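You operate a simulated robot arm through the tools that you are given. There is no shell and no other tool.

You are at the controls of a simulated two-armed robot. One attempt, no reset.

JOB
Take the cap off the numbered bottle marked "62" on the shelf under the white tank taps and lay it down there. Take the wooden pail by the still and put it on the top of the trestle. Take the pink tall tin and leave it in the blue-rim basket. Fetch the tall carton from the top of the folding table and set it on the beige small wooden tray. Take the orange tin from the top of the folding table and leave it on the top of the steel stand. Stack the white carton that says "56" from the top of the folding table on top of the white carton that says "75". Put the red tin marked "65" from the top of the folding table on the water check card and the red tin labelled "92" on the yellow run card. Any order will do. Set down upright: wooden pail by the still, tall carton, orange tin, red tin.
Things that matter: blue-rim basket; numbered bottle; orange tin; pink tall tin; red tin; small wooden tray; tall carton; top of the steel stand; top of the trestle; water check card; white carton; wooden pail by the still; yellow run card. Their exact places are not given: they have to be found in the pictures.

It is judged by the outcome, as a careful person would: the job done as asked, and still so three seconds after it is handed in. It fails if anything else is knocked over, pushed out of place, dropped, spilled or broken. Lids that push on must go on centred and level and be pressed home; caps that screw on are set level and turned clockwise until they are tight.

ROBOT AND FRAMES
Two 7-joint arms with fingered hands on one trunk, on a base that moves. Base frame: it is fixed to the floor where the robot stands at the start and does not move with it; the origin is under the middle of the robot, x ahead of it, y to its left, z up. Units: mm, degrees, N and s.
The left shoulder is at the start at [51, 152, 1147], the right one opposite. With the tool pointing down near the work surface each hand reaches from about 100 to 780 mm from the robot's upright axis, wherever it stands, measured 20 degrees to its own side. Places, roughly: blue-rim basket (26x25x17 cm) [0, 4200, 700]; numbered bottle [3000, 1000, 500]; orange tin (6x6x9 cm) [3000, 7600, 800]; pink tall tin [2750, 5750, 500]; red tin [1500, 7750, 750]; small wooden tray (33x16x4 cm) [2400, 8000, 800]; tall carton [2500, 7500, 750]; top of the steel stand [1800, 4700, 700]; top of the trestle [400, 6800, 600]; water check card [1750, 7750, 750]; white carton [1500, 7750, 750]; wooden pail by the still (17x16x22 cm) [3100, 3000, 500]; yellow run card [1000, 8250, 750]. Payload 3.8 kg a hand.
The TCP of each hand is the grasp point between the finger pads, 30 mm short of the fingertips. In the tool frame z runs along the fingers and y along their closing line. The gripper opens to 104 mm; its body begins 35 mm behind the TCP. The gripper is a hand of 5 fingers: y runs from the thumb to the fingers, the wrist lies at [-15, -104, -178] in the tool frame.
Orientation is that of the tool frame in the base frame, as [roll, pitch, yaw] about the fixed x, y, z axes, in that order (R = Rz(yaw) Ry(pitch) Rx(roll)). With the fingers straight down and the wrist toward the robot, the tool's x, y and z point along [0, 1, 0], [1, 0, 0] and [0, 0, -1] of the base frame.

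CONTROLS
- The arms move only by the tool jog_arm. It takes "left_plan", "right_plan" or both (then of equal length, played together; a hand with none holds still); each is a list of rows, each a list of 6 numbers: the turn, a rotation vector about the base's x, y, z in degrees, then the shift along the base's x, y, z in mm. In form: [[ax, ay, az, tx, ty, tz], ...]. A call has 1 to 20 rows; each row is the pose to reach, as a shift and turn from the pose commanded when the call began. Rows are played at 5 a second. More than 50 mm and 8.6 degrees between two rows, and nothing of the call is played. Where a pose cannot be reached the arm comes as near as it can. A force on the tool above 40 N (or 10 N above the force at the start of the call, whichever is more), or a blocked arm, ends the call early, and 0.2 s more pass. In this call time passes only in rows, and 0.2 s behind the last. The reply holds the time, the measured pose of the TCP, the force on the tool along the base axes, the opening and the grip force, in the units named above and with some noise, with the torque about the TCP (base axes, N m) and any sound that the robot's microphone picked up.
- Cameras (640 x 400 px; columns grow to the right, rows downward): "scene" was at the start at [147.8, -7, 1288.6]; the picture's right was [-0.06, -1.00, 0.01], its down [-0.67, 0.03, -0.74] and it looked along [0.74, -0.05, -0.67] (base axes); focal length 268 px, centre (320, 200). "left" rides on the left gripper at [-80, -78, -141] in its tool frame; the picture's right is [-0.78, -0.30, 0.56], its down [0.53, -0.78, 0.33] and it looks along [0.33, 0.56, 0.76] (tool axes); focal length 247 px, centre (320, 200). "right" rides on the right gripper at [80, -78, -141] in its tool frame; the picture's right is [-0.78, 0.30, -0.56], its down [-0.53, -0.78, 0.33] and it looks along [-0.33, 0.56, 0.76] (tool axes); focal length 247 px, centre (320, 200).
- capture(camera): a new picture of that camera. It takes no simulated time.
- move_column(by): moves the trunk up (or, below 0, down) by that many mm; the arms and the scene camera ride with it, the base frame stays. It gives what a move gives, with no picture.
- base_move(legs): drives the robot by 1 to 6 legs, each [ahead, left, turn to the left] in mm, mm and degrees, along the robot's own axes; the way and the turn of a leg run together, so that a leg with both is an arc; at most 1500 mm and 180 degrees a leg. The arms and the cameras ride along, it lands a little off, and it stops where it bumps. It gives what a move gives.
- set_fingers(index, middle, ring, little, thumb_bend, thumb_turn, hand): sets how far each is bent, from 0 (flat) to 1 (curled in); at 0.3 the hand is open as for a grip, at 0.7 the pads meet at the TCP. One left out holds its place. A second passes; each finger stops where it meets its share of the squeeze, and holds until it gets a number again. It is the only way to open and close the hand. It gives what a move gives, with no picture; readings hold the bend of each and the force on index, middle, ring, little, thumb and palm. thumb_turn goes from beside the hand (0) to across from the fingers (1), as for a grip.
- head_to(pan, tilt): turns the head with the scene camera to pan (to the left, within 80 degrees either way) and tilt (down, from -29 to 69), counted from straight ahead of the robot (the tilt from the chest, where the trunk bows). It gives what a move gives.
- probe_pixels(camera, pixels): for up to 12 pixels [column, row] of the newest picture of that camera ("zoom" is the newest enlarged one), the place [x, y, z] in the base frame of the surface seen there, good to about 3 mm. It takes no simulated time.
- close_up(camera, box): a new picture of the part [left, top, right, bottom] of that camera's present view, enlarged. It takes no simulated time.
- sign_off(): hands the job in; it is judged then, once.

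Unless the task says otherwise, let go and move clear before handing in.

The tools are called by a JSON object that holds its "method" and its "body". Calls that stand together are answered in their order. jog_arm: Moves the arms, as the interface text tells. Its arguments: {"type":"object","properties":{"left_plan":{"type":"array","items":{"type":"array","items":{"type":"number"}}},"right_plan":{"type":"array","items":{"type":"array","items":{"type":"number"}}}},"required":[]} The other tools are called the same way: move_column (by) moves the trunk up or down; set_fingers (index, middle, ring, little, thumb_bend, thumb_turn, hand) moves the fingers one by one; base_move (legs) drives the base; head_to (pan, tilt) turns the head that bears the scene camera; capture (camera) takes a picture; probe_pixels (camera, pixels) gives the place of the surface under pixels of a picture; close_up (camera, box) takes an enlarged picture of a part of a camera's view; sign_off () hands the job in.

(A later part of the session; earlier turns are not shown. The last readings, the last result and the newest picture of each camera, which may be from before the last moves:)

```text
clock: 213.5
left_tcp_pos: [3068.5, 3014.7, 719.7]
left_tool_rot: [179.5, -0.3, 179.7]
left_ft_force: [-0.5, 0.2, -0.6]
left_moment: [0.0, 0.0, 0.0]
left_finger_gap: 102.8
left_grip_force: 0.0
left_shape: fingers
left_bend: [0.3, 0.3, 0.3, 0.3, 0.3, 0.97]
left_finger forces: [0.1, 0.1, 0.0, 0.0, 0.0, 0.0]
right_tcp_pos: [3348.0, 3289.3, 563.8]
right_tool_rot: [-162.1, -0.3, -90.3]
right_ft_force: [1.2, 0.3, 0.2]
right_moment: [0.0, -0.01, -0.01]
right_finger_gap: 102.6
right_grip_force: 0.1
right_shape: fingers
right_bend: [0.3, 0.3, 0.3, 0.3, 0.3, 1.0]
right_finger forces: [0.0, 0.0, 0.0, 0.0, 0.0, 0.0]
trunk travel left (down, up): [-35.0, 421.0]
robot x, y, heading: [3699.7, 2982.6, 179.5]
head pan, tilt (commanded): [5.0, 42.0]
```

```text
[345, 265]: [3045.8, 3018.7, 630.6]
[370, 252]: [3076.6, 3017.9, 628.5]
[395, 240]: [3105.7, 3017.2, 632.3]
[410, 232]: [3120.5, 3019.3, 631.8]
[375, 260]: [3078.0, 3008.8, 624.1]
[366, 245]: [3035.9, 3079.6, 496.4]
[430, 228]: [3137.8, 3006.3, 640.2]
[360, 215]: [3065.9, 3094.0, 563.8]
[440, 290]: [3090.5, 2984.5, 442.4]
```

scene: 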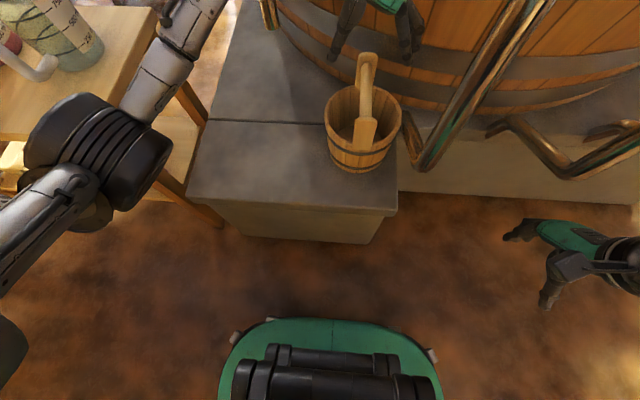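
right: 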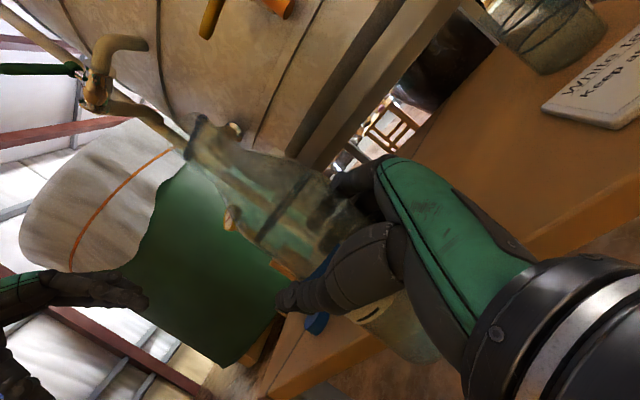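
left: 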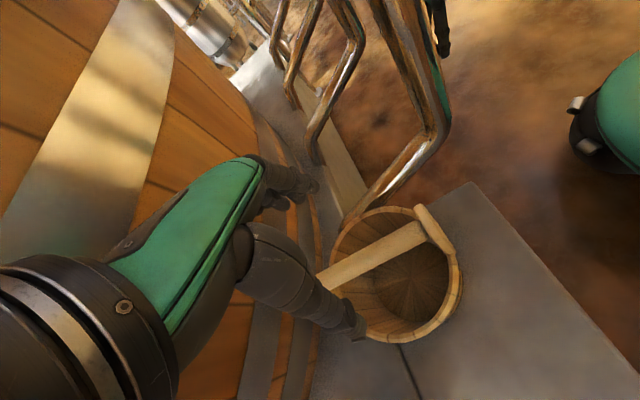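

Bar centre is y≈3015, in line with my hand. I'll descend to put the palm just above the bar.

{"method": "jog_arm", "body": {"left_plan": [[0, 0, 0, 0, 1, -40], [0, 0, 0, 0, 1, -70], [0, 0, 0, 0, 1, -90], [0, 0, 0, 0, 1, -98]]}}

{"method": "capture", "body": {"camera": "left"}}

{"method": "close_up", "body": {"camera": "scene", "box": [260, 20, 460, 200]}}

```text
clock: 214.5
left_tcp_pos: [3066.3, 3012.7, 621.6]
left_tool_rot: [179.4, -0.3, 179.7]
left_ft_force: [-0.7, 0.0, -0.7]
left_moment: [0.0, 0.02, -0.01]
left_finger_gap: 103.0
left_grip_force: 0.1
left_shape: fingers
left_bend: [0.3, 0.3, 0.3, 0.3, 0.3, 0.97]
left_finger forces: [0.0, 0.1, 0.0, 0.0, 0.0, 0.0]
right_tcp_pos: [3347.1, 3286.8, 564.4]
right_tool_rot: [-162.1, -0.1, -90.3]
right_ft_force: [-0.9, -0.3, -0.4]
right_moment: [-0.01, -0.01, 0.0]
right_finger_gap: 102.4
right_grip_force: 0.2
right_shape: fingers
right_bend: [0.3, 0.3, 0.3, 0.3, 0.3, 1.0]
right_finger forces: [0.1, 0.1, 0.0, 0.1, 0.0, 0.1]
trunk travel left (down, up): [-35.0, 421.0]
robot x, y, heading: [3698.6, 2978.3, 179.6]
head pan, tilt (commanded): [5.0, 42.0]
```

```text
taken
```

left: 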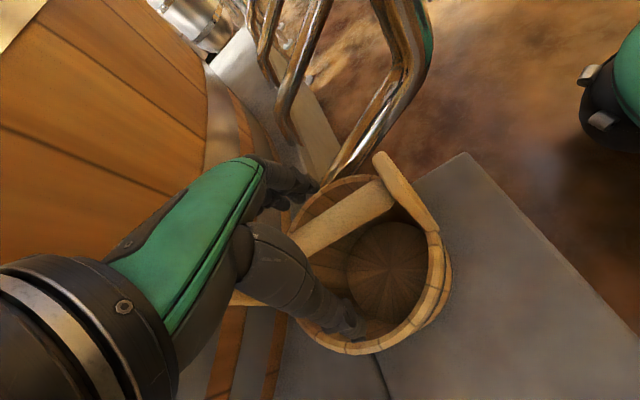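

```text
2.22 times, centred on (360, 110) of scene
```

zoom: 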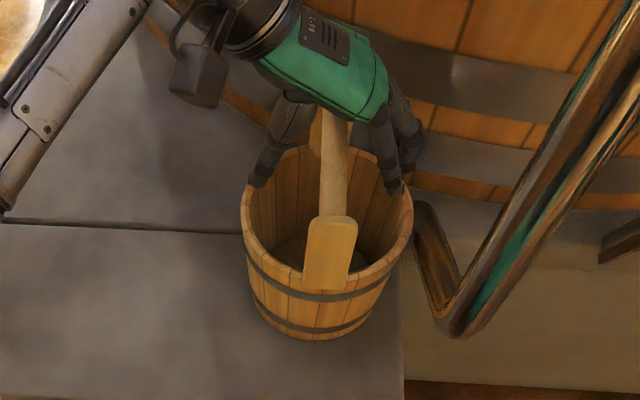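

The bar is in the hand with no contact. I'll close all fingers around it.

{"method": "set_fingers", "body": {"hand": "left", "index": 0.7, "middle": 0.7, "ring": 0.7, "little": 0.7, "thumb_bend": 0.7}}

{"method": "set_fingers", "body": {"hand": "left", "index": 0.95, "middle": 0.95, "ring": 0.95, "little": 0.95, "thumb_bend": 0.95}}

{"method": "close_up", "body": {"camera": "scene", "box": [260, 20, 460, 200]}}

```text
clock: 215.5
left_tcp_pos: [3066.7, 3011.6, 621.6]
left_tool_rot: [179.5, -0.3, 179.8]
left_ft_force: [-0.1, -0.1, 0.0]
left_moment: [-0.03, 0.0, 0.02]
left_finger_gap: 5.6
left_grip_force: 2.0
left_shape: fingers
left_bend: [0.68, 0.7, 0.7, 0.7, 0.68, 0.97]
left_finger forces: [2.2, 0.0, 0.0, 0.0, 2.4, 0.0]
right_tcp_pos: [3348.6, 3287.9, 564.9]
right_tool_rot: [-162.2, -0.1, -90.4]
right_ft_force: [0.9, -0.4, -0.8]
right_moment: [0.01, 0.0, 0.01]
right_finger_gap: 102.6
right_grip_force: 0.0
right_shape: fingers
right_bend: [0.3, 0.3, 0.3, 0.3, 0.3, 1.0]
right_finger forces: [0.0, 0.1, 0.1, 0.0, 0.1, 0.0]
trunk travel left (down, up): [-35.0, 421.0]
robot x, y, heading: [3698.3, 2980.7, 179.6]
head pan, tilt (commanded): [5.0, 42.0]
```

```text
clock: 216.5
left_tcp_pos: [3067.2, 3013.2, 622.0]
left_tool_rot: [179.4, -0.1, 179.7]
left_ft_force: [0.0, 0.4, -4.9]
left_moment: [0.05, -0.12, 0.03]
left_finger_gap: 0.5
left_grip_force: 5.2
left_shape: fingers
left_bend: [0.88, 0.94, 0.94, 0.95, 0.9, 0.93]
left_finger forces: [0.6, 3.6, 4.6, 0.0, 1.5, 0.7]
right_tcp_pos: [3348.0, 3287.5, 564.2]
right_tool_rot: [-162.1, 0.0, -90.3]
right_ft_force: [0.8, 0.3, -0.1]
right_moment: [0.0, 0.0, -0.01]
right_finger_gap: 102.4
right_grip_force: 0.0
right_shape: fingers
right_bend: [0.3, 0.3, 0.3, 0.3, 0.3, 1.0]
right_finger forces: [0.0, 0.1, 0.0, 0.0, 0.0, 0.0]
trunk travel left (down, up): [-35.0, 421.0]
robot x, y, heading: [3699.8, 2977.2, 179.5]
head pan, tilt (commanded): [5.0, 42.0]
```

```text
2.22 times, centred on (360, 110) of scene
```

zoom: 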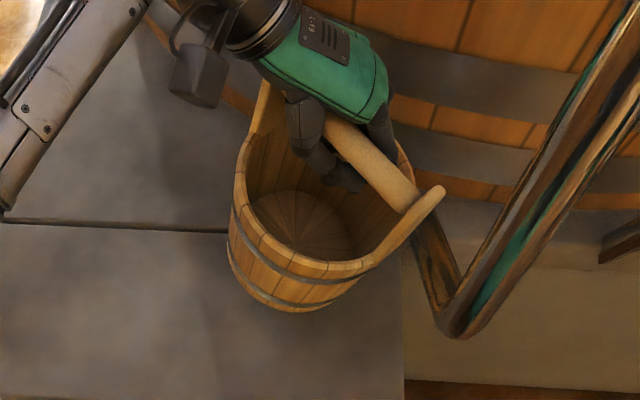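

Full closing twisted the pail around. I'll relax back to a light grip and look.

{"method": "set_fingers", "body": {"hand": "left", "index": 0.62, "middle": 0.62, "ring": 0.62, "little": 0.62, "thumb_bend": 0.6}}

{"method": "close_up", "body": {"camera": "scene", "box": [260, 20, 460, 200]}}

{"method": "capture", "body": {"camera": "left"}}

```text
clock: 217.5
left_tcp_pos: [3067.3, 3013.4, 622.3]
left_tool_rot: [179.3, -0.2, 179.7]
left_ft_force: [-0.4, -1.4, -0.4]
left_moment: [0.01, -0.02, -0.02]
left_finger_gap: 24.2
left_grip_force: 0.5
left_shape: fingers
left_bend: [0.62, 0.62, 0.62, 0.62, 0.59, 0.97]
left_finger forces: [0.0, 0.1, 0.1, 0.0, 0.7, 0.1]
right_tcp_pos: [3347.2, 3286.5, 564.2]
right_tool_rot: [-162.2, -0.2, -90.4]
right_ft_force: [0.3, -0.2, -0.2]
right_moment: [0.0, -0.01, 0.03]
right_finger_gap: 102.2
right_grip_force: 0.0
right_shape: fingers
right_bend: [0.3, 0.3, 0.3, 0.3, 0.3, 1.0]
right_finger forces: [0.1, 0.0, 0.0, 0.0, 0.0, 0.1]
trunk travel left (down, up): [-35.0, 421.0]
robot x, y, heading: [3697.3, 2974.3, 179.6]
head pan, tilt (commanded): [5.0, 42.0]
```

```text
2.22 times, centred on (360, 110) of scene
```

zoom: 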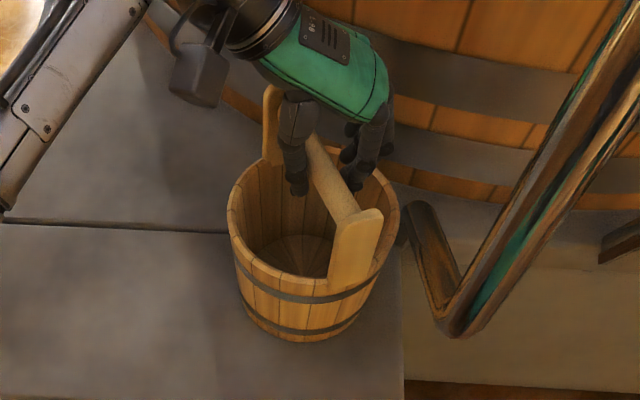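

```text
taken
```

left: 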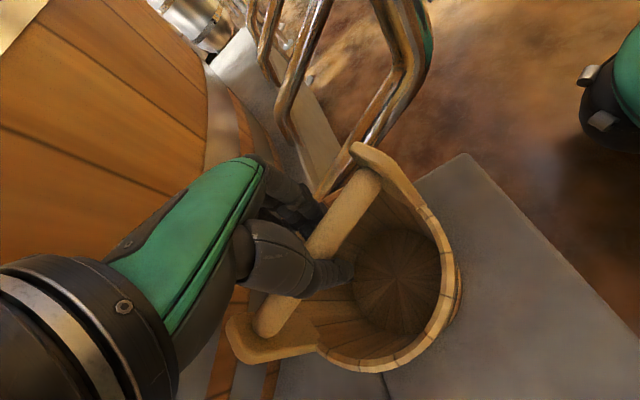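

The pail stands steadily, its bar turned by ~20–25°. I'll probe the bar's new direction and re-align the hand, then use only thumb, index and middle with moderate squeeze.

{"method": "probe_pixels", "body": {"camera": "left", "pixels": [[362, 190], [345, 215], [328, 240], [272, 318], [285, 300], [370, 155], [415, 200], [250, 345], [430, 330], [455, 270]]}}

{"method": "probe_pixels", "body": {"camera": "zoom", "pixels": [[335, 190], [345, 205], [318, 160], [370, 215], [272, 100], [270, 150], [325, 320], [400, 215], [230, 210]]}}

```text
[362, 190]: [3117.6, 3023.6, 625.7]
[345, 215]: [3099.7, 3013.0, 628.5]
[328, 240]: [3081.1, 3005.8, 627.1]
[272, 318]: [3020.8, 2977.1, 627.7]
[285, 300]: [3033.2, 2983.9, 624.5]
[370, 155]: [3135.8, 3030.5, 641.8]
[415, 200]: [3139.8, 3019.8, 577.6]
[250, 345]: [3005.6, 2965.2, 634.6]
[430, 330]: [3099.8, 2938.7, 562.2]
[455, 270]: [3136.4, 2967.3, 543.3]
```

```text
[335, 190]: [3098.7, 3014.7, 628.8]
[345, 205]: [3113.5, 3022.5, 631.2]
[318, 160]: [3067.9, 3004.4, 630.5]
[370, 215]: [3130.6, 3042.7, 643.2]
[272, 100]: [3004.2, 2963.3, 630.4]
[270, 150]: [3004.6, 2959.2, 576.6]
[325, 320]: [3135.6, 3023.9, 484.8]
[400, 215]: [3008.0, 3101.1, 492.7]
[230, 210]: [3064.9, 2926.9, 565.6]
```

Bar centre is now about [3068,2999] running 26° off the x axis. I'll open a bit, turn the hand 26° and centre on it.

{"method": "set_fingers", "body": {"hand": "left", "index": 0.42, "middle": 0.42, "ring": 0.42, "little": 0.42, "thumb_bend": 0.42}}

{"method": "jog_arm", "body": {"left_plan": [[0, 0, 6.5, 0, -4, 0], [0, 0, 13, 0, -8, 0], [0, 0, 19.5, 0.5, -11, 0], [0, 0, 25.7, 1, -13.5, -2]]}}

{"method": "set_fingers", "body": {"hand": "left", "index": 0.66, "middle": 0.68, "ring": 0.62, "little": 0.6, "thumb_bend": 0.66}}

{"method": "close_up", "body": {"camera": "scene", "box": [260, 20, 460, 200]}}

{"method": "capture", "body": {"camera": "left"}}

```text
clock: 218.5
left_tcp_pos: [3066.0, 3013.9, 623.7]
left_tool_rot: [179.4, -0.1, 179.7]
left_ft_force: [-0.9, -0.6, 0.0]
left_moment: [0.02, 0.0, 0.03]
left_finger_gap: 72.4
left_grip_force: 0.2
left_shape: fingers
left_bend: [0.42, 0.42, 0.42, 0.42, 0.42, 0.97]
left_finger forces: [0.1, 0.0, 0.0, 0.0, 0.0, 0.1]
right_tcp_pos: [3347.8, 3287.3, 564.8]
right_tool_rot: [-162.1, -0.2, -90.3]
right_ft_force: [0.7, 0.1, 0.3]
right_moment: [0.01, 0.03, 0.01]
right_finger_gap: 102.4
right_grip_force: 0.0
right_shape: fingers
right_bend: [0.3, 0.3, 0.3, 0.3, 0.3, 1.0]
right_finger forces: [0.0, 0.1, 0.0, 0.0, 0.0, 0.0]
trunk travel left (down, up): [-35.0, 421.0]
robot x, y, heading: [3697.5, 2979.1, 179.3]
head pan, tilt (commanded): [5.0, 42.0]
```

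```text
clock: 219.5
left_tcp_pos: [3067.2, 3000.1, 620.5]
left_tool_rot: [179.4, -0.2, -154.4]
left_ft_force: [-0.4, 0.0, 0.0]
left_moment: [0.04, 0.0, 0.01]
left_finger_gap: 72.4
left_grip_force: 0.1
left_shape: fingers
left_bend: [0.42, 0.42, 0.42, 0.42, 0.42, 0.97]
left_finger forces: [0.1, 0.1, 0.0, 0.0, 0.1, 0.0]
right_tcp_pos: [3347.4, 3287.5, 563.9]
right_tool_rot: [-162.1, -0.1, -90.4]
right_ft_force: [0.7, -0.4, -1.1]
right_moment: [-0.03, -0.03, 0.04]
right_finger_gap: 102.4
right_grip_force: 0.1
right_shape: fingers
right_bend: [0.3, 0.3, 0.3, 0.3, 0.3, 1.0]
right_finger forces: [0.1, 0.0, 0.1, 0.0, 0.1, 0.0]
trunk travel left (down, up): [-35.0, 421.0]
robot x, y, heading: [3700.2, 2982.4, 179.8]
head pan, tilt (commanded): [5.0, 42.0]
```

```text
clock: 220.5
left_tcp_pos: [3065.9, 3000.0, 618.9]
left_tool_rot: [179.4, -0.2, -154.5]
left_ft_force: [-0.1, 1.6, -0.3]
left_moment: [0.04, -0.02, 0.0]
left_finger_gap: 13.0
left_grip_force: 0.3
left_shape: fingers
left_bend: [0.65, 0.68, 0.62, 0.6, 0.66, 0.97]
left_finger forces: [1.4, 0.1, 0.0, 0.0, 0.1, 0.0]
right_tcp_pos: [3346.8, 3287.8, 564.2]
right_tool_rot: [-162.0, -0.1, -90.2]
right_ft_force: [-0.2, 0.4, 0.0]
right_moment: [0.01, -0.03, 0.01]
right_finger_gap: 102.4
right_grip_force: 0.1
right_shape: fingers
right_bend: [0.3, 0.3, 0.3, 0.3, 0.3, 1.0]
right_finger forces: [0.0, 0.0, 0.0, 0.1, 0.1, 0.0]
trunk travel left (down, up): [-35.0, 421.0]
robot x, y, heading: [3698.1, 2977.0, 179.5]
head pan, tilt (commanded): [5.0, 42.0]
```

```text
2.22 times, centred on (360, 110) of scene
```

zoom: 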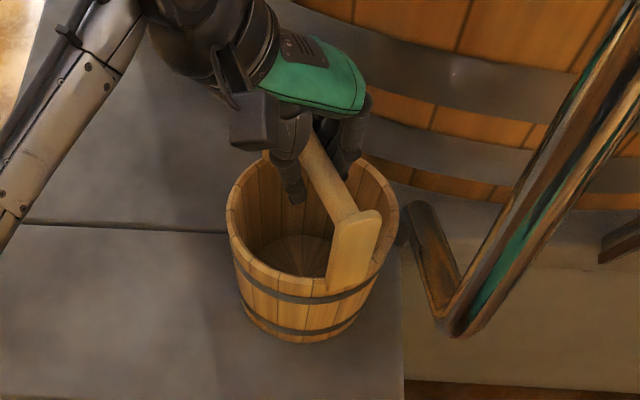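

```text
taken
```

left: 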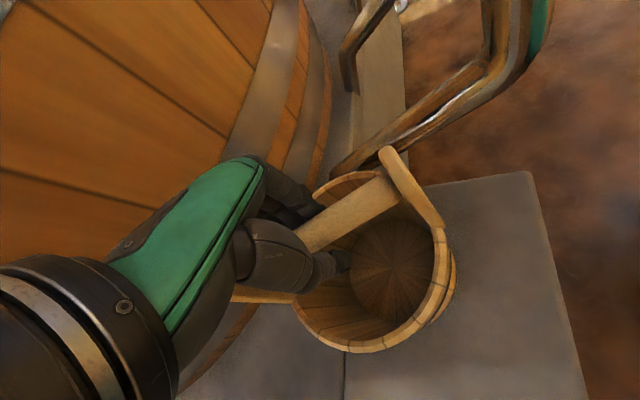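

Hand is aligned across the bar. I'll increase the squeeze gradually and check that the pail doesn't twist.

{"method": "set_fingers", "body": {"hand": "left", "index": 0.8, "middle": 0.82, "ring": 0.66, "little": 0.62, "thumb_bend": 0.82}}

{"method": "close_up", "body": {"camera": "scene", "box": [260, 20, 460, 200]}}

```text
clock: 221.5
left_tcp_pos: [3066.6, 2999.9, 619.7]
left_tool_rot: [179.6, -0.2, -154.6]
left_ft_force: [0.6, 0.4, -3.7]
left_moment: [0.02, -0.01, 0.04]
left_finger_gap: 0.0
left_grip_force: 2.8
left_shape: fingers
left_bend: [0.74, 0.81, 0.66, 0.62, 0.75, 0.97]
left_finger forces: [0.0, 4.7, 0.0, 0.1, 0.3, 0.0]
right_tcp_pos: [3347.1, 3287.7, 563.8]
right_tool_rot: [-162.2, -0.1, -90.3]
right_ft_force: [-1.0, 0.3, -0.1]
right_moment: [-0.04, 0.0, -0.05]
right_finger_gap: 102.3
right_grip_force: 0.1
right_shape: fingers
right_bend: [0.3, 0.3, 0.3, 0.3, 0.3, 1.0]
right_finger forces: [0.0, 0.1, 0.0, 0.0, 0.0, 0.0]
trunk travel left (down, up): [-35.0, 421.0]
robot x, y, heading: [3702.0, 2977.1, 179.4]
head pan, tilt (commanded): [5.0, 42.0]
```

```text
2.22 times, centred on (360, 110) of scene
```

zoom: 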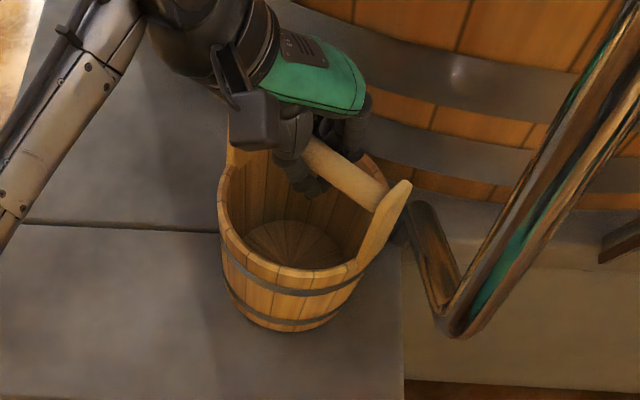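

The fingers slip under the round bar rather than pinching it, so a hook carry suits better. I'll open, lower the hand 13 mm so the bar sits against the palm, and close under it.

{"method": "set_fingers", "body": {"hand": "left", "index": 0.45, "middle": 0.45, "ring": 0.45, "little": 0.45, "thumb_bend": 0.45}}

{"method": "close_up", "body": {"camera": "scene", "box": [260, 20, 460, 200]}}

{"method": "capture", "body": {"camera": "left"}}

{"method": "probe_pixels", "body": {"camera": "left", "pixels": [[365, 200], [340, 218], [315, 240], [395, 175], [430, 320], [270, 295], [250, 300]]}}

```text
clock: 222.5
left_tcp_pos: [3066.2, 2999.0, 621.1]
left_tool_rot: [179.5, -0.2, -154.6]
left_ft_force: [0.1, -0.6, -0.2]
left_moment: [-0.02, -0.01, -0.02]
left_finger_gap: 64.7
left_grip_force: 0.0
left_shape: fingers
left_bend: [0.45, 0.45, 0.45, 0.45, 0.45, 0.97]
left_finger forces: [0.1, 0.0, 0.0, 0.0, 0.0, 0.1]
right_tcp_pos: [3347.8, 3287.6, 564.8]
right_tool_rot: [-162.1, 0.0, -90.3]
right_ft_force: [0.3, 0.4, 1.1]
right_moment: [-0.06, 0.01, -0.03]
right_finger_gap: 102.2
right_grip_force: 0.0
right_shape: fingers
right_bend: [0.3, 0.3, 0.3, 0.3, 0.3, 1.0]
right_finger forces: [0.0, 0.1, 0.0, 0.0, 0.0, 0.0]
trunk travel left (down, up): [-35.0, 421.0]
robot x, y, heading: [3703.3, 2977.4, 179.8]
head pan, tilt (commanded): [5.0, 42.0]
```

```text
2.22 times, centred on (360, 110) of scene
```

zoom: 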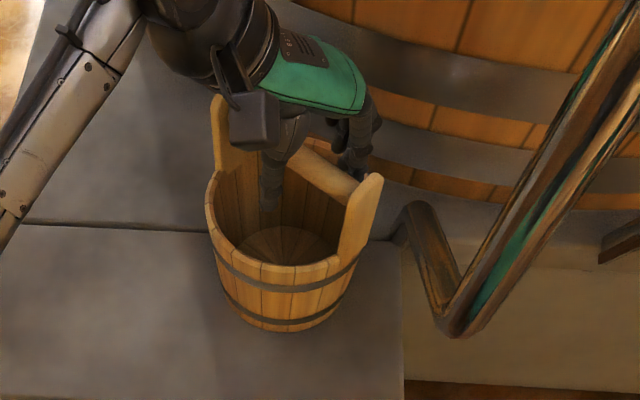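

```text
taken
```

left: 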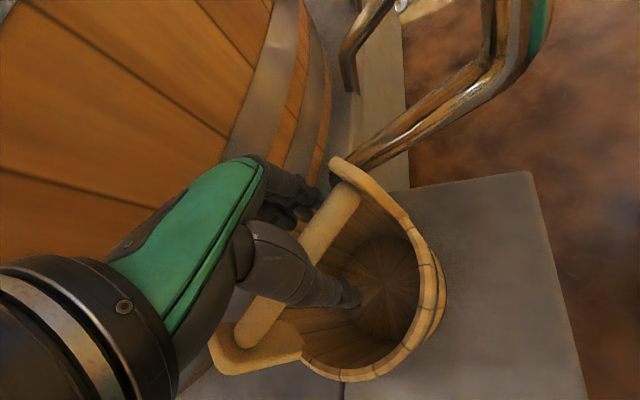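

```text
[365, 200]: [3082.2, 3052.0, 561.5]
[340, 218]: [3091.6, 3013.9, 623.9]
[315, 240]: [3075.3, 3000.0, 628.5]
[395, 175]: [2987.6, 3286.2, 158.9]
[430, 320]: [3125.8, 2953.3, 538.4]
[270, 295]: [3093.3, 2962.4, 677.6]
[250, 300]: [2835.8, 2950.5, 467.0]
```

The bar has rotated further. I'll probe more of it to get its exact line.

{"method": "probe_pixels", "body": {"camera": "left", "pixels": [[346, 205], [335, 222], [325, 232], [308, 250], [262, 312], [252, 328], [240, 350], [345, 172], [420, 350], [440, 280], [300, 370]]}}

{"method": "probe_pixels", "body": {"camera": "zoom", "pixels": [[350, 190], [330, 178], [310, 165], [370, 185], [220, 110], [225, 150], [285, 320], [375, 240], [212, 220], [290, 265]]}}

```text
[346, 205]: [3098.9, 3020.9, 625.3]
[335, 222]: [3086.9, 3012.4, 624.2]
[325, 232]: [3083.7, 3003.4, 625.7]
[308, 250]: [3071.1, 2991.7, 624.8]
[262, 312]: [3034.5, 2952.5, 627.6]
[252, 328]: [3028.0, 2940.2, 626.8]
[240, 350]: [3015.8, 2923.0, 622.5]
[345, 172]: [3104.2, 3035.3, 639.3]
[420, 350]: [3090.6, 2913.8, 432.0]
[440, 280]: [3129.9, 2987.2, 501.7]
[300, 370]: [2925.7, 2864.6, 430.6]
```

```text
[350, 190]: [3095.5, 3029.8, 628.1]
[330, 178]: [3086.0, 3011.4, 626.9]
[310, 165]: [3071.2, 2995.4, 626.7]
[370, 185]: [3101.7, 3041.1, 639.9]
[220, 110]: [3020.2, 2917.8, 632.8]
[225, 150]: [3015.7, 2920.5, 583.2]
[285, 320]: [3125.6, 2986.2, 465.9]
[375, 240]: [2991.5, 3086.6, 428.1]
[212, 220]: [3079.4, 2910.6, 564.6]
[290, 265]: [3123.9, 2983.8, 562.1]
```

Bar centre is ~[3060,2980], direction 49° off x. I'll re-align over it and lower 13 mm for the hook.

{"method": "jog_arm", "body": {"left_plan": [[0, 0, 6, -2, -5, 0], [0, 0, 12, -3, -10, 0], [0, 0, 18, -5, -15, -3], [0, 0, 23, -6, -19, -8], [0, 0, 23, -6, -19, -14]]}}

{"method": "set_fingers", "body": {"hand": "left", "index": 0.62, "middle": 0.62, "ring": 0.62, "little": 0.62, "thumb_bend": 0.6}}

{"method": "close_up", "body": {"camera": "scene", "box": [260, 20, 460, 200]}}

{"method": "capture", "body": {"camera": "left"}}

```text
clock: 223.7
left_tcp_pos: [3059.9, 2981.1, 607.2]
left_tool_rot: [179.4, -0.2, -131.6]
left_ft_force: [0.0, -0.7, -0.2]
left_moment: [-0.01, 0.01, 0.01]
left_finger_gap: 64.5
left_grip_force: 0.1
left_shape: fingers
left_bend: [0.45, 0.45, 0.45, 0.45, 0.45, 0.97]
left_finger forces: [0.0, 0.0, 0.0, 0.0, 0.0, 0.0]
right_tcp_pos: [3348.5, 3288.0, 563.8]
right_tool_rot: [-162.1, 0.0, -90.4]
right_ft_force: [-0.3, -0.2, -0.4]
right_moment: [0.02, 0.0, 0.03]
right_finger_gap: 102.4
right_grip_force: 0.0
right_shape: fingers
right_bend: [0.3, 0.3, 0.3, 0.3, 0.3, 1.0]
right_finger forces: [0.0, 0.1, 0.0, 0.0, 0.0, 0.1]
trunk travel left (down, up): [-35.0, 421.0]
robot x, y, heading: [3703.0, 2982.1, 179.6]
head pan, tilt (commanded): [5.0, 42.0]
```

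```text
clock: 224.7
left_tcp_pos: [3059.4, 2980.1, 607.1]
left_tool_rot: [179.4, -0.2, -131.5]
left_ft_force: [0.1, -0.7, 0.3]
left_moment: [0.0, 0.02, 0.0]
left_finger_gap: 24.0
left_grip_force: 0.1
left_shape: fingers
left_bend: [0.62, 0.62, 0.62, 0.62, 0.6, 0.97]
left_finger forces: [0.0, 0.1, 0.0, 0.1, 0.1, 0.0]
right_tcp_pos: [3347.9, 3288.0, 563.5]
right_tool_rot: [-162.1, -0.1, -90.3]
right_ft_force: [0.4, -0.2, 0.2]
right_moment: [-0.05, -0.01, -0.02]
right_finger_gap: 102.5
right_grip_force: 0.0
right_shape: fingers
right_bend: [0.3, 0.3, 0.3, 0.3, 0.3, 1.0]
right_finger forces: [0.0, 0.0, 0.0, 0.0, 0.1, 0.0]
trunk travel left (down, up): [-35.0, 421.0]
robot x, y, heading: [3699.7, 2981.5, 179.6]
head pan, tilt (commanded): [5.0, 42.0]
```

```text
2.22 times, centred on (360, 110) of scene
```

zoom: 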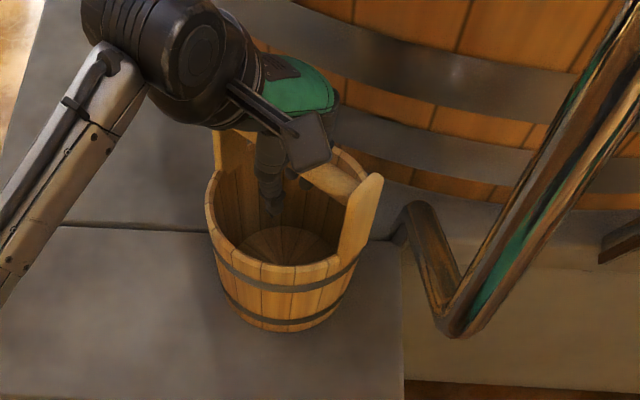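

```text
taken
```

left: 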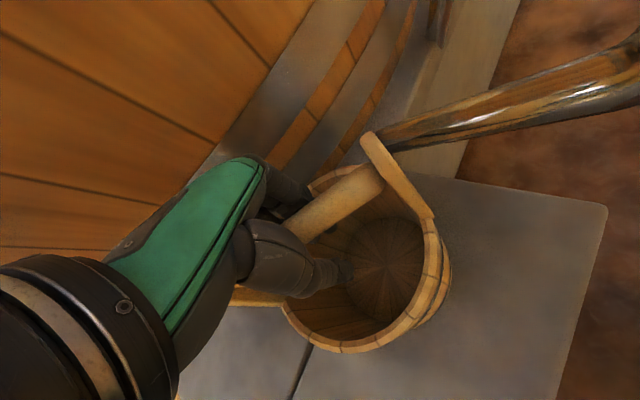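

The bar sits in the hollow of the hand with no contact. I'll close to 0.8 to hook under it, then lift a little.

{"method": "set_fingers", "body": {"hand": "left", "index": 0.76, "middle": 0.78, "ring": 0.78, "little": 0.78, "thumb_bend": 0.74}}

{"method": "jog_arm", "body": {"left_plan": [[0, 0, 0, 0, 0, 5], [0, 0, 0, 0, 0, 12], [0, 0, 0, 0, 0, 20], [0, 0, 0, 0, 0, 30]]}}

{"method": "capture", "body": {"camera": "scene"}}

{"method": "close_up", "body": {"camera": "scene", "box": [260, 20, 460, 200]}}

```text
clock: 225.7
left_tcp_pos: [3060.7, 2981.1, 606.4]
left_tool_rot: [179.4, -0.1, -131.5]
left_ft_force: [-0.6, -0.4, -3.6]
left_moment: [0.1, -0.09, 0.03]
left_finger_gap: 0.0
left_grip_force: 2.2
left_shape: fingers
left_bend: [0.75, 0.78, 0.78, 0.77, 0.71, 0.97]
left_finger forces: [0.0, 0.1, 0.1, 3.6, 0.1, 0.0]
right_tcp_pos: [3346.3, 3286.8, 563.2]
right_tool_rot: [-162.1, 0.0, -90.2]
right_ft_force: [-0.1, -0.6, 0.5]
right_moment: [-0.01, -0.02, 0.03]
right_finger_gap: 102.7
right_grip_force: 0.1
right_shape: fingers
right_bend: [0.3, 0.3, 0.3, 0.3, 0.3, 1.0]
right_finger forces: [0.1, 0.1, 0.0, 0.0, 0.0, 0.0]
trunk travel left (down, up): [-35.0, 421.0]
robot x, y, heading: [3697.0, 2980.1, 179.6]
head pan, tilt (commanded): [5.0, 42.0]
```

```text
clock: 226.7
left_tcp_pos: [3060.9, 2981.2, 636.7]
left_tool_rot: [179.5, -0.3, -131.6]
left_ft_force: [-0.4, -0.1, -4.6]
left_moment: [0.07, -0.03, 0.0]
left_finger_gap: 0.1
left_grip_force: 2.9
left_shape: fingers
left_bend: [0.75, 0.78, 0.78, 0.77, 0.71, 0.97]
left_finger forces: [1.0, 0.1, 0.1, 3.4, 1.1, 0.0]
right_tcp_pos: [3347.7, 3288.3, 563.8]
right_tool_rot: [-162.1, -0.1, -90.3]
right_ft_force: [0.6, 1.3, -0.4]
right_moment: [0.02, -0.01, 0.0]
right_finger_gap: 102.3
right_grip_force: 0.0
right_shape: fingers
right_bend: [0.3, 0.3, 0.3, 0.3, 0.3, 1.0]
right_finger forces: [0.0, 0.0, 0.1, 0.0, 0.0, 0.0]
trunk travel left (down, up): [-35.0, 421.0]
robot x, y, heading: [3697.9, 2977.3, 179.7]
head pan, tilt (commanded): [5.0, 42.0]
```

```text
taken
```

scene: 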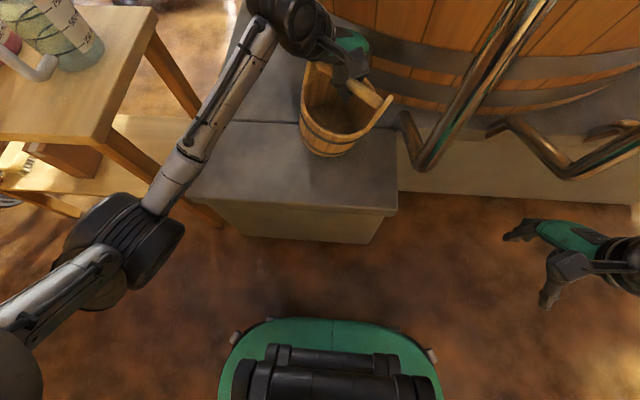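

```text
2.22 times, centred on (360, 110) of scene
```

zoom: 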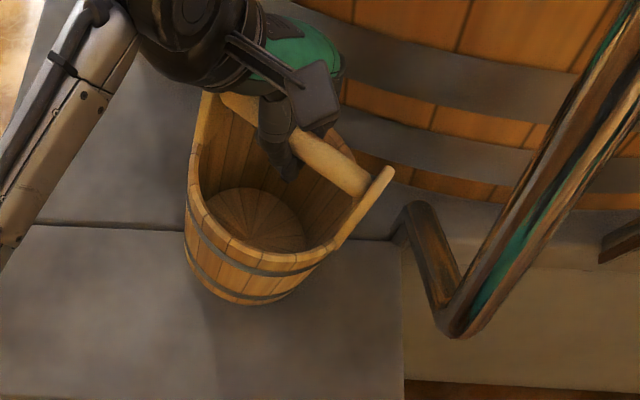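

The pail is off the plinth, hanging from the hooked fingers (4.6 N). I'll raise it a bit more, shift left away from the tap pipe, and draw it out toward me.

{"method": "jog_arm", "body": {"left_plan": [[0, 0, 0, 0, -8, 15], [0, 0, 0, 0, -20, 30], [0, 0, 0, 5, -35, 45], [0, 0, 0, 15, -50, 55], [0, 0, 0, 40, -60, 60], [0, 0, 0, 70, -65, 60], [0, 0, 0, 105, -65, 60], [0, 0, 0, 140, -65, 60], [0, 0, 0, 175, -65, 60]]}}

{"method": "set_fingers", "body": {"hand": "left", "index": 0.84, "middle": 0.86, "ring": 0.86, "little": 0.86, "thumb_bend": 0.82}}

{"method": "capture", "body": {"camera": "scene"}}

{"method": "capture", "body": {"camera": "left"}}

```text
clock: 228.7
left_tcp_pos: [3236.8, 2918.6, 696.9]
left_tool_rot: [179.4, -0.1, -131.6]
left_ft_force: [0.9, -0.1, -5.9]
left_moment: [0.09, -0.06, 0.05]
left_finger_gap: 0.0
left_grip_force: 3.1
left_shape: fingers
left_bend: [0.75, 0.78, 0.78, 0.77, 0.71, 0.97]
left_finger forces: [1.1, 0.0, 0.0, 3.8, 0.6, 0.0]
right_tcp_pos: [3346.5, 3286.5, 564.7]
right_tool_rot: [-162.0, -0.1, -90.4]
right_ft_force: [-0.4, 0.3, -0.9]
right_moment: [0.01, -0.01, 0.01]
right_finger_gap: 102.4
right_grip_force: 0.1
right_shape: fingers
right_bend: [0.3, 0.3, 0.3, 0.3, 0.3, 1.0]
right_finger forces: [0.0, 0.0, 0.1, 0.0, 0.1, 0.0]
trunk travel left (down, up): [-35.0, 421.0]
robot x, y, heading: [3698.0, 2980.1, 179.6]
head pan, tilt (commanded): [5.0, 42.0]
```

```text
clock: 229.7
left_tcp_pos: [3235.6, 2918.5, 694.7]
left_tool_rot: [179.6, -0.2, -131.6]
left_ft_force: [0.5, -0.3, -4.5]
left_moment: [0.18, -0.02, -0.04]
left_finger_gap: 0.0
left_grip_force: 3.2
left_shape: fingers
left_bend: [0.8, 0.86, 0.86, 0.85, 0.76, 0.97]
left_finger forces: [0.1, 0.5, 0.2, 6.1, 0.1, 0.1]
right_tcp_pos: [3347.0, 3288.4, 564.6]
right_tool_rot: [-162.0, -0.1, -90.4]
right_ft_force: [-0.4, 0.5, -0.6]
right_moment: [-0.01, -0.02, 0.0]
right_finger_gap: 102.4
right_grip_force: 0.1
right_shape: fingers
right_bend: [0.3, 0.3, 0.3, 0.3, 0.3, 1.0]
right_finger forces: [0.1, 0.0, 0.1, 0.0, 0.1, 0.0]
trunk travel left (down, up): [-35.0, 421.0]
robot x, y, heading: [3698.8, 2977.6, 179.5]
head pan, tilt (commanded): [5.0, 42.0]
```

```text
taken
```

scene: 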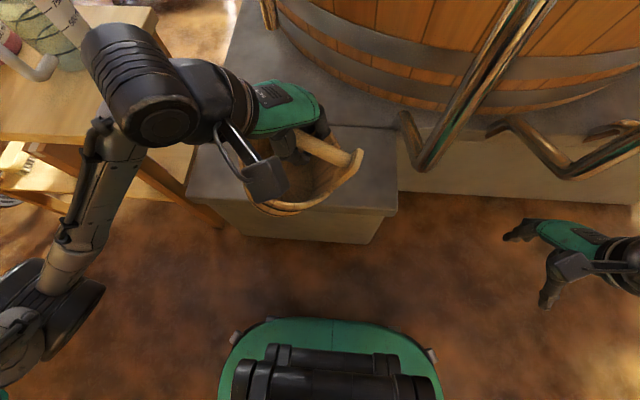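

```text
taken
```

left: 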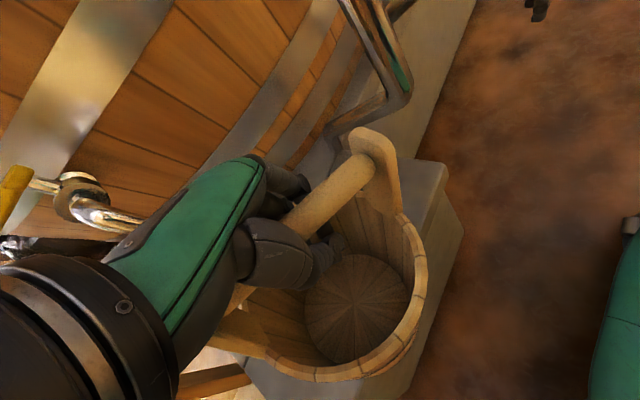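

The pail hangs captive in the closed hand, slightly tilted. I'll back away from the plinth, raise the trunk, turn to face along the passage, and survey the room ahead.

{"method": "base_move", "body": {"legs": [[-150, 0, 0]]}}

{"method": "move_column", "body": {"by": 190}}

{"method": "base_move", "body": {"legs": [[0, 0, -90]]}}

{"method": "head_to", "body": {"pan": 10, "tilt": 15}}

{"method": "capture", "body": {"camera": "scene"}}

{"method": "capture", "body": {"camera": "left"}}

```text
clock: 231.1
left_tcp_pos: [3390.8, 2918.4, 696.4]
left_tool_rot: [179.4, -0.2, -131.9]
left_ft_force: [0.1, 0.1, -3.8]
left_moment: [0.14, -0.03, 0.01]
left_finger_gap: 0.0
left_grip_force: 3.1
left_shape: fingers
left_bend: [0.8, 0.86, 0.86, 0.85, 0.76, 0.97]
left_finger forces: [0.0, 0.5, 0.0, 5.9, 0.0, 0.0]
right_tcp_pos: [3504.0, 3288.2, 565.1]
right_tool_rot: [-162.2, -0.1, -90.6]
right_ft_force: [0.0, 0.2, -0.1]
right_moment: [0.0, 0.01, 0.0]
right_finger_gap: 102.4
right_grip_force: 0.0
right_shape: fingers
right_bend: [0.3, 0.3, 0.3, 0.3, 0.3, 1.0]
right_finger forces: [0.0, 0.0, 0.1, 0.0, 0.0, 0.1]
trunk travel left (down, up): [-35.0, 421.0]
robot x, y, heading: [3848.6, 2977.0, 179.5]
head pan, tilt (commanded): [5.0, 42.0]
```

```text
clock: 233.2
left_tcp_pos: [3389.9, 2919.6, 885.3]
left_tool_rot: [179.6, -0.1, -131.9]
left_ft_force: [-0.2, -0.3, -5.5]
left_moment: [0.14, -0.05, 0.0]
left_finger_gap: 0.0
left_grip_force: 3.1
left_shape: fingers
left_bend: [0.8, 0.86, 0.86, 0.85, 0.76, 0.97]
left_finger forces: [0.1, 0.2, 0.0, 6.6, 0.0, 0.0]
right_tcp_pos: [3504.3, 3287.4, 753.8]
right_tool_rot: [-162.1, 0.0, -90.5]
right_ft_force: [-0.6, -1.0, -0.3]
right_moment: [0.0, -0.04, -0.03]
right_finger_gap: 102.5
right_grip_force: 0.1
right_shape: fingers
right_bend: [0.3, 0.3, 0.3, 0.3, 0.3, 1.0]
right_finger forces: [0.1, 0.0, 0.1, 0.0, 0.0, 0.1]
trunk travel left (down, up): [-225.0, 231.0]
robot x, y, heading: [3852.1, 2978.2, 179.4]
head pan, tilt (commanded): [5.0, 42.0]
```

```text
clock: 237.3
left_tcp_pos: [3774.9, 3437.7, 884.8]
left_tool_rot: [179.6, -0.2, 140.7]
left_ft_force: [-0.4, 0.4, -5.1]
left_moment: [-0.05, -0.16, -0.01]
left_finger_gap: 0.1
left_grip_force: 3.2
left_shape: fingers
left_bend: [0.8, 0.86, 0.86, 0.85, 0.76, 0.97]
left_finger forces: [0.0, 0.1, 0.1, 6.5, 0.0, 0.1]
right_tcp_pos: [4148.3, 3341.3, 753.8]
right_tool_rot: [-162.0, 0.0, -178.1]
right_ft_force: [-1.2, -0.1, -0.7]
right_moment: [0.02, -0.01, 0.0]
right_finger_gap: 102.4
right_grip_force: 0.1
right_shape: fingers
right_bend: [0.3, 0.3, 0.3, 0.3, 0.3, 1.0]
right_finger forces: [0.0, 0.1, 0.1, 0.0, 0.0, 0.0]
trunk travel left (down, up): [-225.0, 231.0]
robot x, y, heading: [3850.7, 2974.2, 91.7]
head pan, tilt (commanded): [5.0, 42.0]
```

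```text
clock: 238.2
left_tcp_pos: [3774.9, 3437.0, 884.5]
left_tool_rot: [179.4, -0.3, 140.7]
left_ft_force: [0.4, -0.7, -5.2]
left_moment: [-0.01, -0.15, 0.0]
left_finger_gap: 0.1
left_grip_force: 3.8
left_shape: fingers
left_bend: [0.8, 0.86, 0.86, 0.85, 0.76, 0.97]
left_finger forces: [0.2, 0.2, 0.1, 6.7, 0.0, 0.1]
right_tcp_pos: [4148.1, 3341.8, 755.3]
right_tool_rot: [-162.1, -0.1, -178.0]
right_ft_force: [-0.2, -0.5, 0.1]
right_moment: [0.03, -0.01, 0.01]
right_finger_gap: 102.3
right_grip_force: 0.0
right_shape: fingers
right_bend: [0.3, 0.3, 0.3, 0.3, 0.3, 1.0]
right_finger forces: [0.0, 0.0, 0.0, 0.1, 0.0, 0.1]
trunk travel left (down, up): [-225.0, 231.0]
robot x, y, heading: [3850.3, 2977.9, 91.9]
head pan, tilt (commanded): [10.0, 15.0]
```

```text
taken
```

scene: 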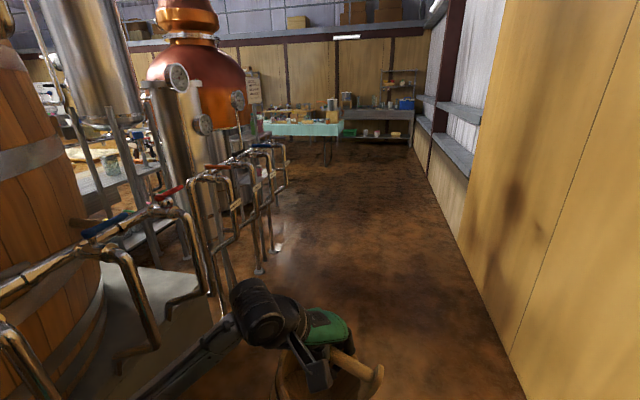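

```text
taken
```

left: 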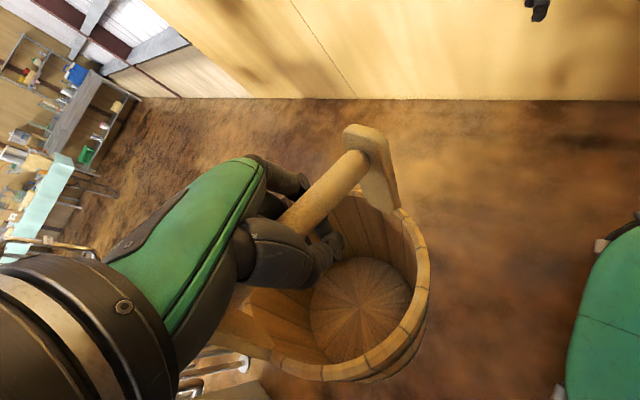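

The passage ahead is clear up to the cloth-covered folding table. I'll drive on about 3 m and then look left.

{"method": "base_move", "body": {"legs": [[1500, 0, 0], [1400, 0, 0]]}}

{"method": "head_to", "body": {"pan": 60, "tilt": 12}}

{"method": "capture", "body": {"camera": "scene"}}

{"method": "head_to", "body": {"pan": 20, "tilt": 15}}

{"method": "capture", "body": {"camera": "scene"}}

```text
clock: 252.1
left_tcp_pos: [3614.1, 6304.3, 884.2]
left_tool_rot: [179.5, -0.1, 142.2]
left_ft_force: [0.1, 0.1, -4.4]
left_moment: [-0.04, -0.18, 0.02]
left_finger_gap: 0.2
left_grip_force: 3.3
left_shape: fingers
left_bend: [0.8, 0.86, 0.86, 0.85, 0.76, 0.97]
left_finger forces: [0.1, 0.2, 0.1, 6.6, 0.0, 0.0]
right_tcp_pos: [3991.5, 6217.5, 755.0]
right_tool_rot: [-162.1, -0.1, -176.4]
right_ft_force: [-0.4, -0.4, -0.1]
right_moment: [-0.03, -0.01, 0.01]
right_finger_gap: 102.3
right_grip_force: 0.1
right_shape: fingers
right_bend: [0.3, 0.3, 0.3, 0.3, 0.3, 1.0]
right_finger forces: [0.0, 0.1, 0.0, 0.1, 0.0, 0.0]
trunk travel left (down, up): [-225.0, 231.0]
robot x, y, heading: [3701.9, 5847.1, 93.3]
head pan, tilt (commanded): [10.0, 15.0]
```

```text
clock: 253.3
left_tcp_pos: [3614.2, 6304.0, 886.2]
left_tool_rot: [179.5, -0.2, 142.1]
left_ft_force: [0.0, -0.2, -5.0]
left_moment: [-0.04, -0.13, 0.02]
left_finger_gap: 0.1
left_grip_force: 3.0
left_shape: fingers
left_bend: [0.8, 0.86, 0.86, 0.85, 0.76, 0.97]
left_finger forces: [0.1, 0.1, 0.1, 6.1, 0.0, 0.0]
right_tcp_pos: [3990.9, 6217.7, 753.6]
right_tool_rot: [-162.2, -0.1, -176.4]
right_ft_force: [0.5, 0.4, 0.1]
right_moment: [-0.01, -0.02, -0.01]
right_finger_gap: 102.6
right_grip_force: 0.1
right_shape: fingers
right_bend: [0.3, 0.3, 0.3, 0.3, 0.3, 1.0]
right_finger forces: [0.0, 0.0, 0.1, 0.0, 0.1, 0.0]
trunk travel left (down, up): [-225.0, 231.0]
robot x, y, heading: [3702.8, 5848.7, 93.5]
head pan, tilt (commanded): [60.0, 12.0]
```

```text
taken
```

scene: 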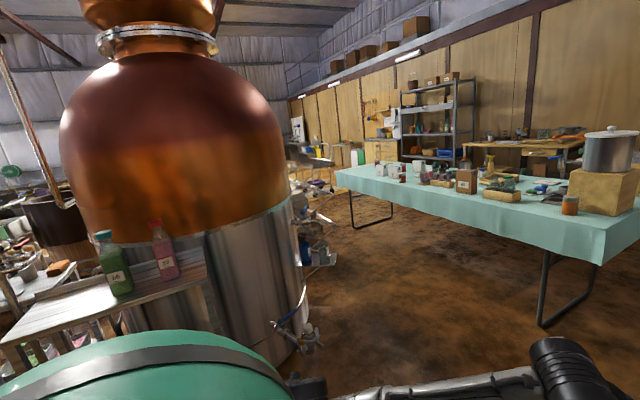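

```text
clock: 254.4
left_tcp_pos: [3614.6, 6303.2, 885.2]
left_tool_rot: [179.5, -0.1, 142.2]
left_ft_force: [-0.2, -0.5, -5.3]
left_moment: [-0.01, -0.13, -0.03]
left_finger_gap: 0.1
left_grip_force: 3.4
left_shape: fingers
left_bend: [0.8, 0.86, 0.86, 0.85, 0.76, 0.97]
left_finger forces: [0.1, 0.1, 0.0, 6.4, 0.0, 0.0]
right_tcp_pos: [3991.2, 6215.9, 754.5]
right_tool_rot: [-162.1, 0.0, -176.5]
right_ft_force: [-0.4, 0.2, 0.3]
right_moment: [0.0, -0.01, 0.01]
right_finger_gap: 102.2
right_grip_force: 0.1
right_shape: fingers
right_bend: [0.3, 0.3, 0.3, 0.3, 0.3, 1.0]
right_finger forces: [0.0, 0.0, 0.0, 0.0, 0.0, 0.0]
trunk travel left (down, up): [-225.0, 231.0]
robot x, y, heading: [3705.4, 5845.3, 93.5]
head pan, tilt (commanded): [20.0, 15.0]
```

```text
taken
```

scene: 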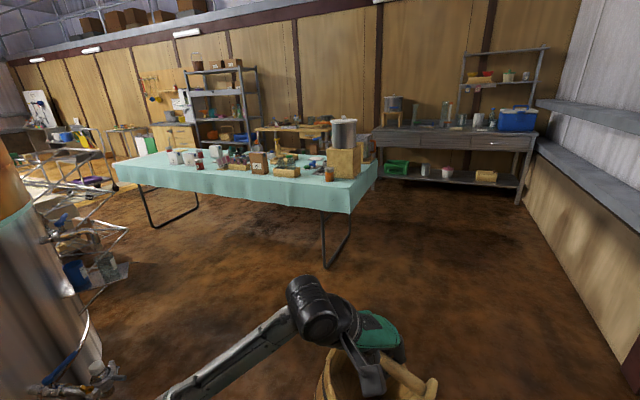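

The long cloth-covered folding table with all the small items is ahead, with a gap between it and the still. I'll probe edges to plan the route.

{"method": "probe_pixels", "body": {"camera": "scene", "pixels": [[335, 185], [375, 190], [120, 165], [328, 262], [155, 225], [75, 275], [100, 225], [125, 265], [95, 375], [60, 205], [345, 165], [258, 160]]}}

{"method": "close_up", "body": {"camera": "scene", "box": [120, 100, 400, 270]}}

```text
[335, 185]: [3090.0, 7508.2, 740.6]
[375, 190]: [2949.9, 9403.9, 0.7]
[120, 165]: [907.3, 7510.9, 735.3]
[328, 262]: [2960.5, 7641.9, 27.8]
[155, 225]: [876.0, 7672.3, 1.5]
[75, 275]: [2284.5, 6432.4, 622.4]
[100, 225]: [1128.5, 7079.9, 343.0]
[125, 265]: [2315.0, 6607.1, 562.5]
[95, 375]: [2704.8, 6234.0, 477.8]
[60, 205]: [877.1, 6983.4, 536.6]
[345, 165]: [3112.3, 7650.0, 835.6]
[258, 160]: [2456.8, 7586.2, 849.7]
```

```text
2.29 times, centred on (260, 185) of scene
```

zoom: 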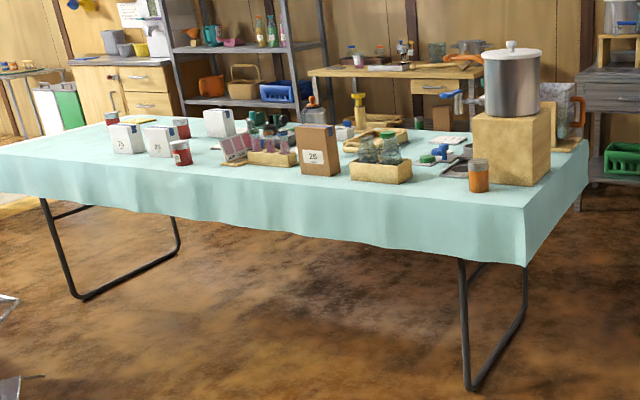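

The table's near edge is at y≈7500 and spans x≈0.9–3.2 m; the items are all on it. I'll move up to y≈6800 in the gap and look left toward the trestle.

{"method": "base_move", "body": {"legs": [[960, 0, -3]]}}

{"method": "head_to", "body": {"pan": 70, "tilt": 20}}

{"method": "capture", "body": {"camera": "scene"}}

{"method": "probe_pixels", "body": {"camera": "scene", "pixels": [[100, 200], [160, 230], [200, 250], [220, 300], [300, 250], [180, 180], [240, 200], [270, 220], [330, 200], [140, 280]]}}

```text
clock: 259.4
left_tcp_pos: [3583.8, 7276.8, 885.1]
left_tool_rot: [179.5, -0.2, 140.6]
left_ft_force: [-1.5, 0.2, -4.8]
left_moment: [-0.05, -0.17, -0.01]
left_finger_gap: 0.0
left_grip_force: 4.0
left_shape: fingers
left_bend: [0.8, 0.86, 0.86, 0.85, 0.76, 0.97]
left_finger forces: [0.2, 0.1, 0.1, 6.4, 0.0, 0.1]
right_tcp_pos: [3957.6, 7177.9, 755.3]
right_tool_rot: [-162.1, -0.1, -178.2]
right_ft_force: [0.8, 0.1, -0.5]
right_moment: [0.01, 0.01, -0.01]
right_finger_gap: 102.4
right_grip_force: 0.1
right_shape: fingers
right_bend: [0.3, 0.3, 0.3, 0.3, 0.3, 1.0]
right_finger forces: [0.0, 0.1, 0.1, 0.0, 0.0, 0.1]
trunk travel left (down, up): [-225.0, 231.0]
robot x, y, heading: [3663.4, 6815.7, 91.5]
head pan, tilt (commanded): [20.0, 15.0]
```

```text
clock: 260.6
left_tcp_pos: [3584.5, 7276.9, 885.9]
left_tool_rot: [179.5, -0.3, 140.5]
left_ft_force: [-0.4, 0.4, -4.4]
left_moment: [-0.03, -0.16, -0.02]
left_finger_gap: 0.1
left_grip_force: 3.2
left_shape: fingers
left_bend: [0.8, 0.86, 0.86, 0.85, 0.76, 0.97]
left_finger forces: [0.1, 0.2, 0.1, 6.2, 0.0, 0.1]
right_tcp_pos: [3957.5, 7178.9, 752.5]
right_tool_rot: [-162.1, 0.0, -178.0]
right_ft_force: [-0.1, 0.1, 0.4]
right_moment: [-0.03, -0.01, 0.0]
right_finger_gap: 102.6
right_grip_force: 0.0
right_shape: fingers
right_bend: [0.3, 0.3, 0.3, 0.3, 0.3, 1.0]
right_finger forces: [0.0, 0.1, 0.0, 0.1, 0.1, 0.1]
trunk travel left (down, up): [-225.0, 231.0]
robot x, y, heading: [3663.4, 6817.1, 91.8]
head pan, tilt (commanded): [70.0, 20.0]
```

```text
taken
```

scene: 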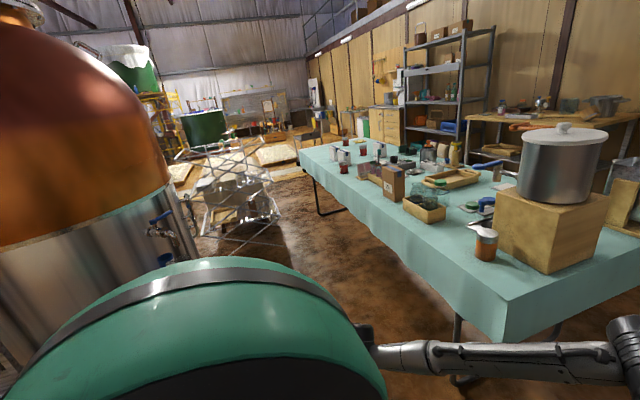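

```text
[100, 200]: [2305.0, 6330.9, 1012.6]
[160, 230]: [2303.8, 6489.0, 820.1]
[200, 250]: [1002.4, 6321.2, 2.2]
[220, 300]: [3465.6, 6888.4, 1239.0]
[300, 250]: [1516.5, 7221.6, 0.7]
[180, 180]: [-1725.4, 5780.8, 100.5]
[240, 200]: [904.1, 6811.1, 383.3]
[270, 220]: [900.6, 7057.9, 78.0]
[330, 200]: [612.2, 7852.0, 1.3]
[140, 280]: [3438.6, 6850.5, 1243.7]
```

I'll zoom in on the gap toward the trestle region around (230,190).

{"method": "close_up", "body": {"camera": "scene", "box": [140, 90, 340, 260]}}

{"method": "probe_pixels", "body": {"camera": "zoom", "pixels": [[170, 240], [220, 215], [260, 250], [300, 240], [240, 320], [340, 340], [380, 290], [420, 250], [130, 230], [200, 175], [430, 210], [330, 230]]}}

```text
2.35 times, centred on (240, 175) of scene
```

zoom: 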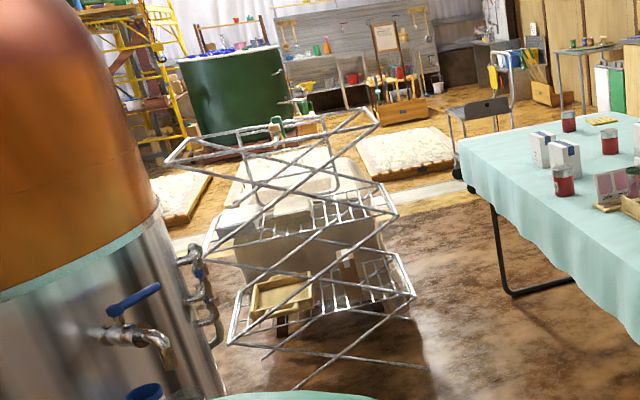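

```text
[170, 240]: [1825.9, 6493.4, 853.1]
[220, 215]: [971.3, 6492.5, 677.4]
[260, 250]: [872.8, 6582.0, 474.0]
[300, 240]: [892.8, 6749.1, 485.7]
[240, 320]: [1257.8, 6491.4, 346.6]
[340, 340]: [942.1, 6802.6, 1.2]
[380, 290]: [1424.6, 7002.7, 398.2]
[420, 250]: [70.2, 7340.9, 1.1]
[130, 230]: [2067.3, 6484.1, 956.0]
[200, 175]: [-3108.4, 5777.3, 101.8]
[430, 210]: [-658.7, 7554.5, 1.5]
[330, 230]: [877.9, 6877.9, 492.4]
```

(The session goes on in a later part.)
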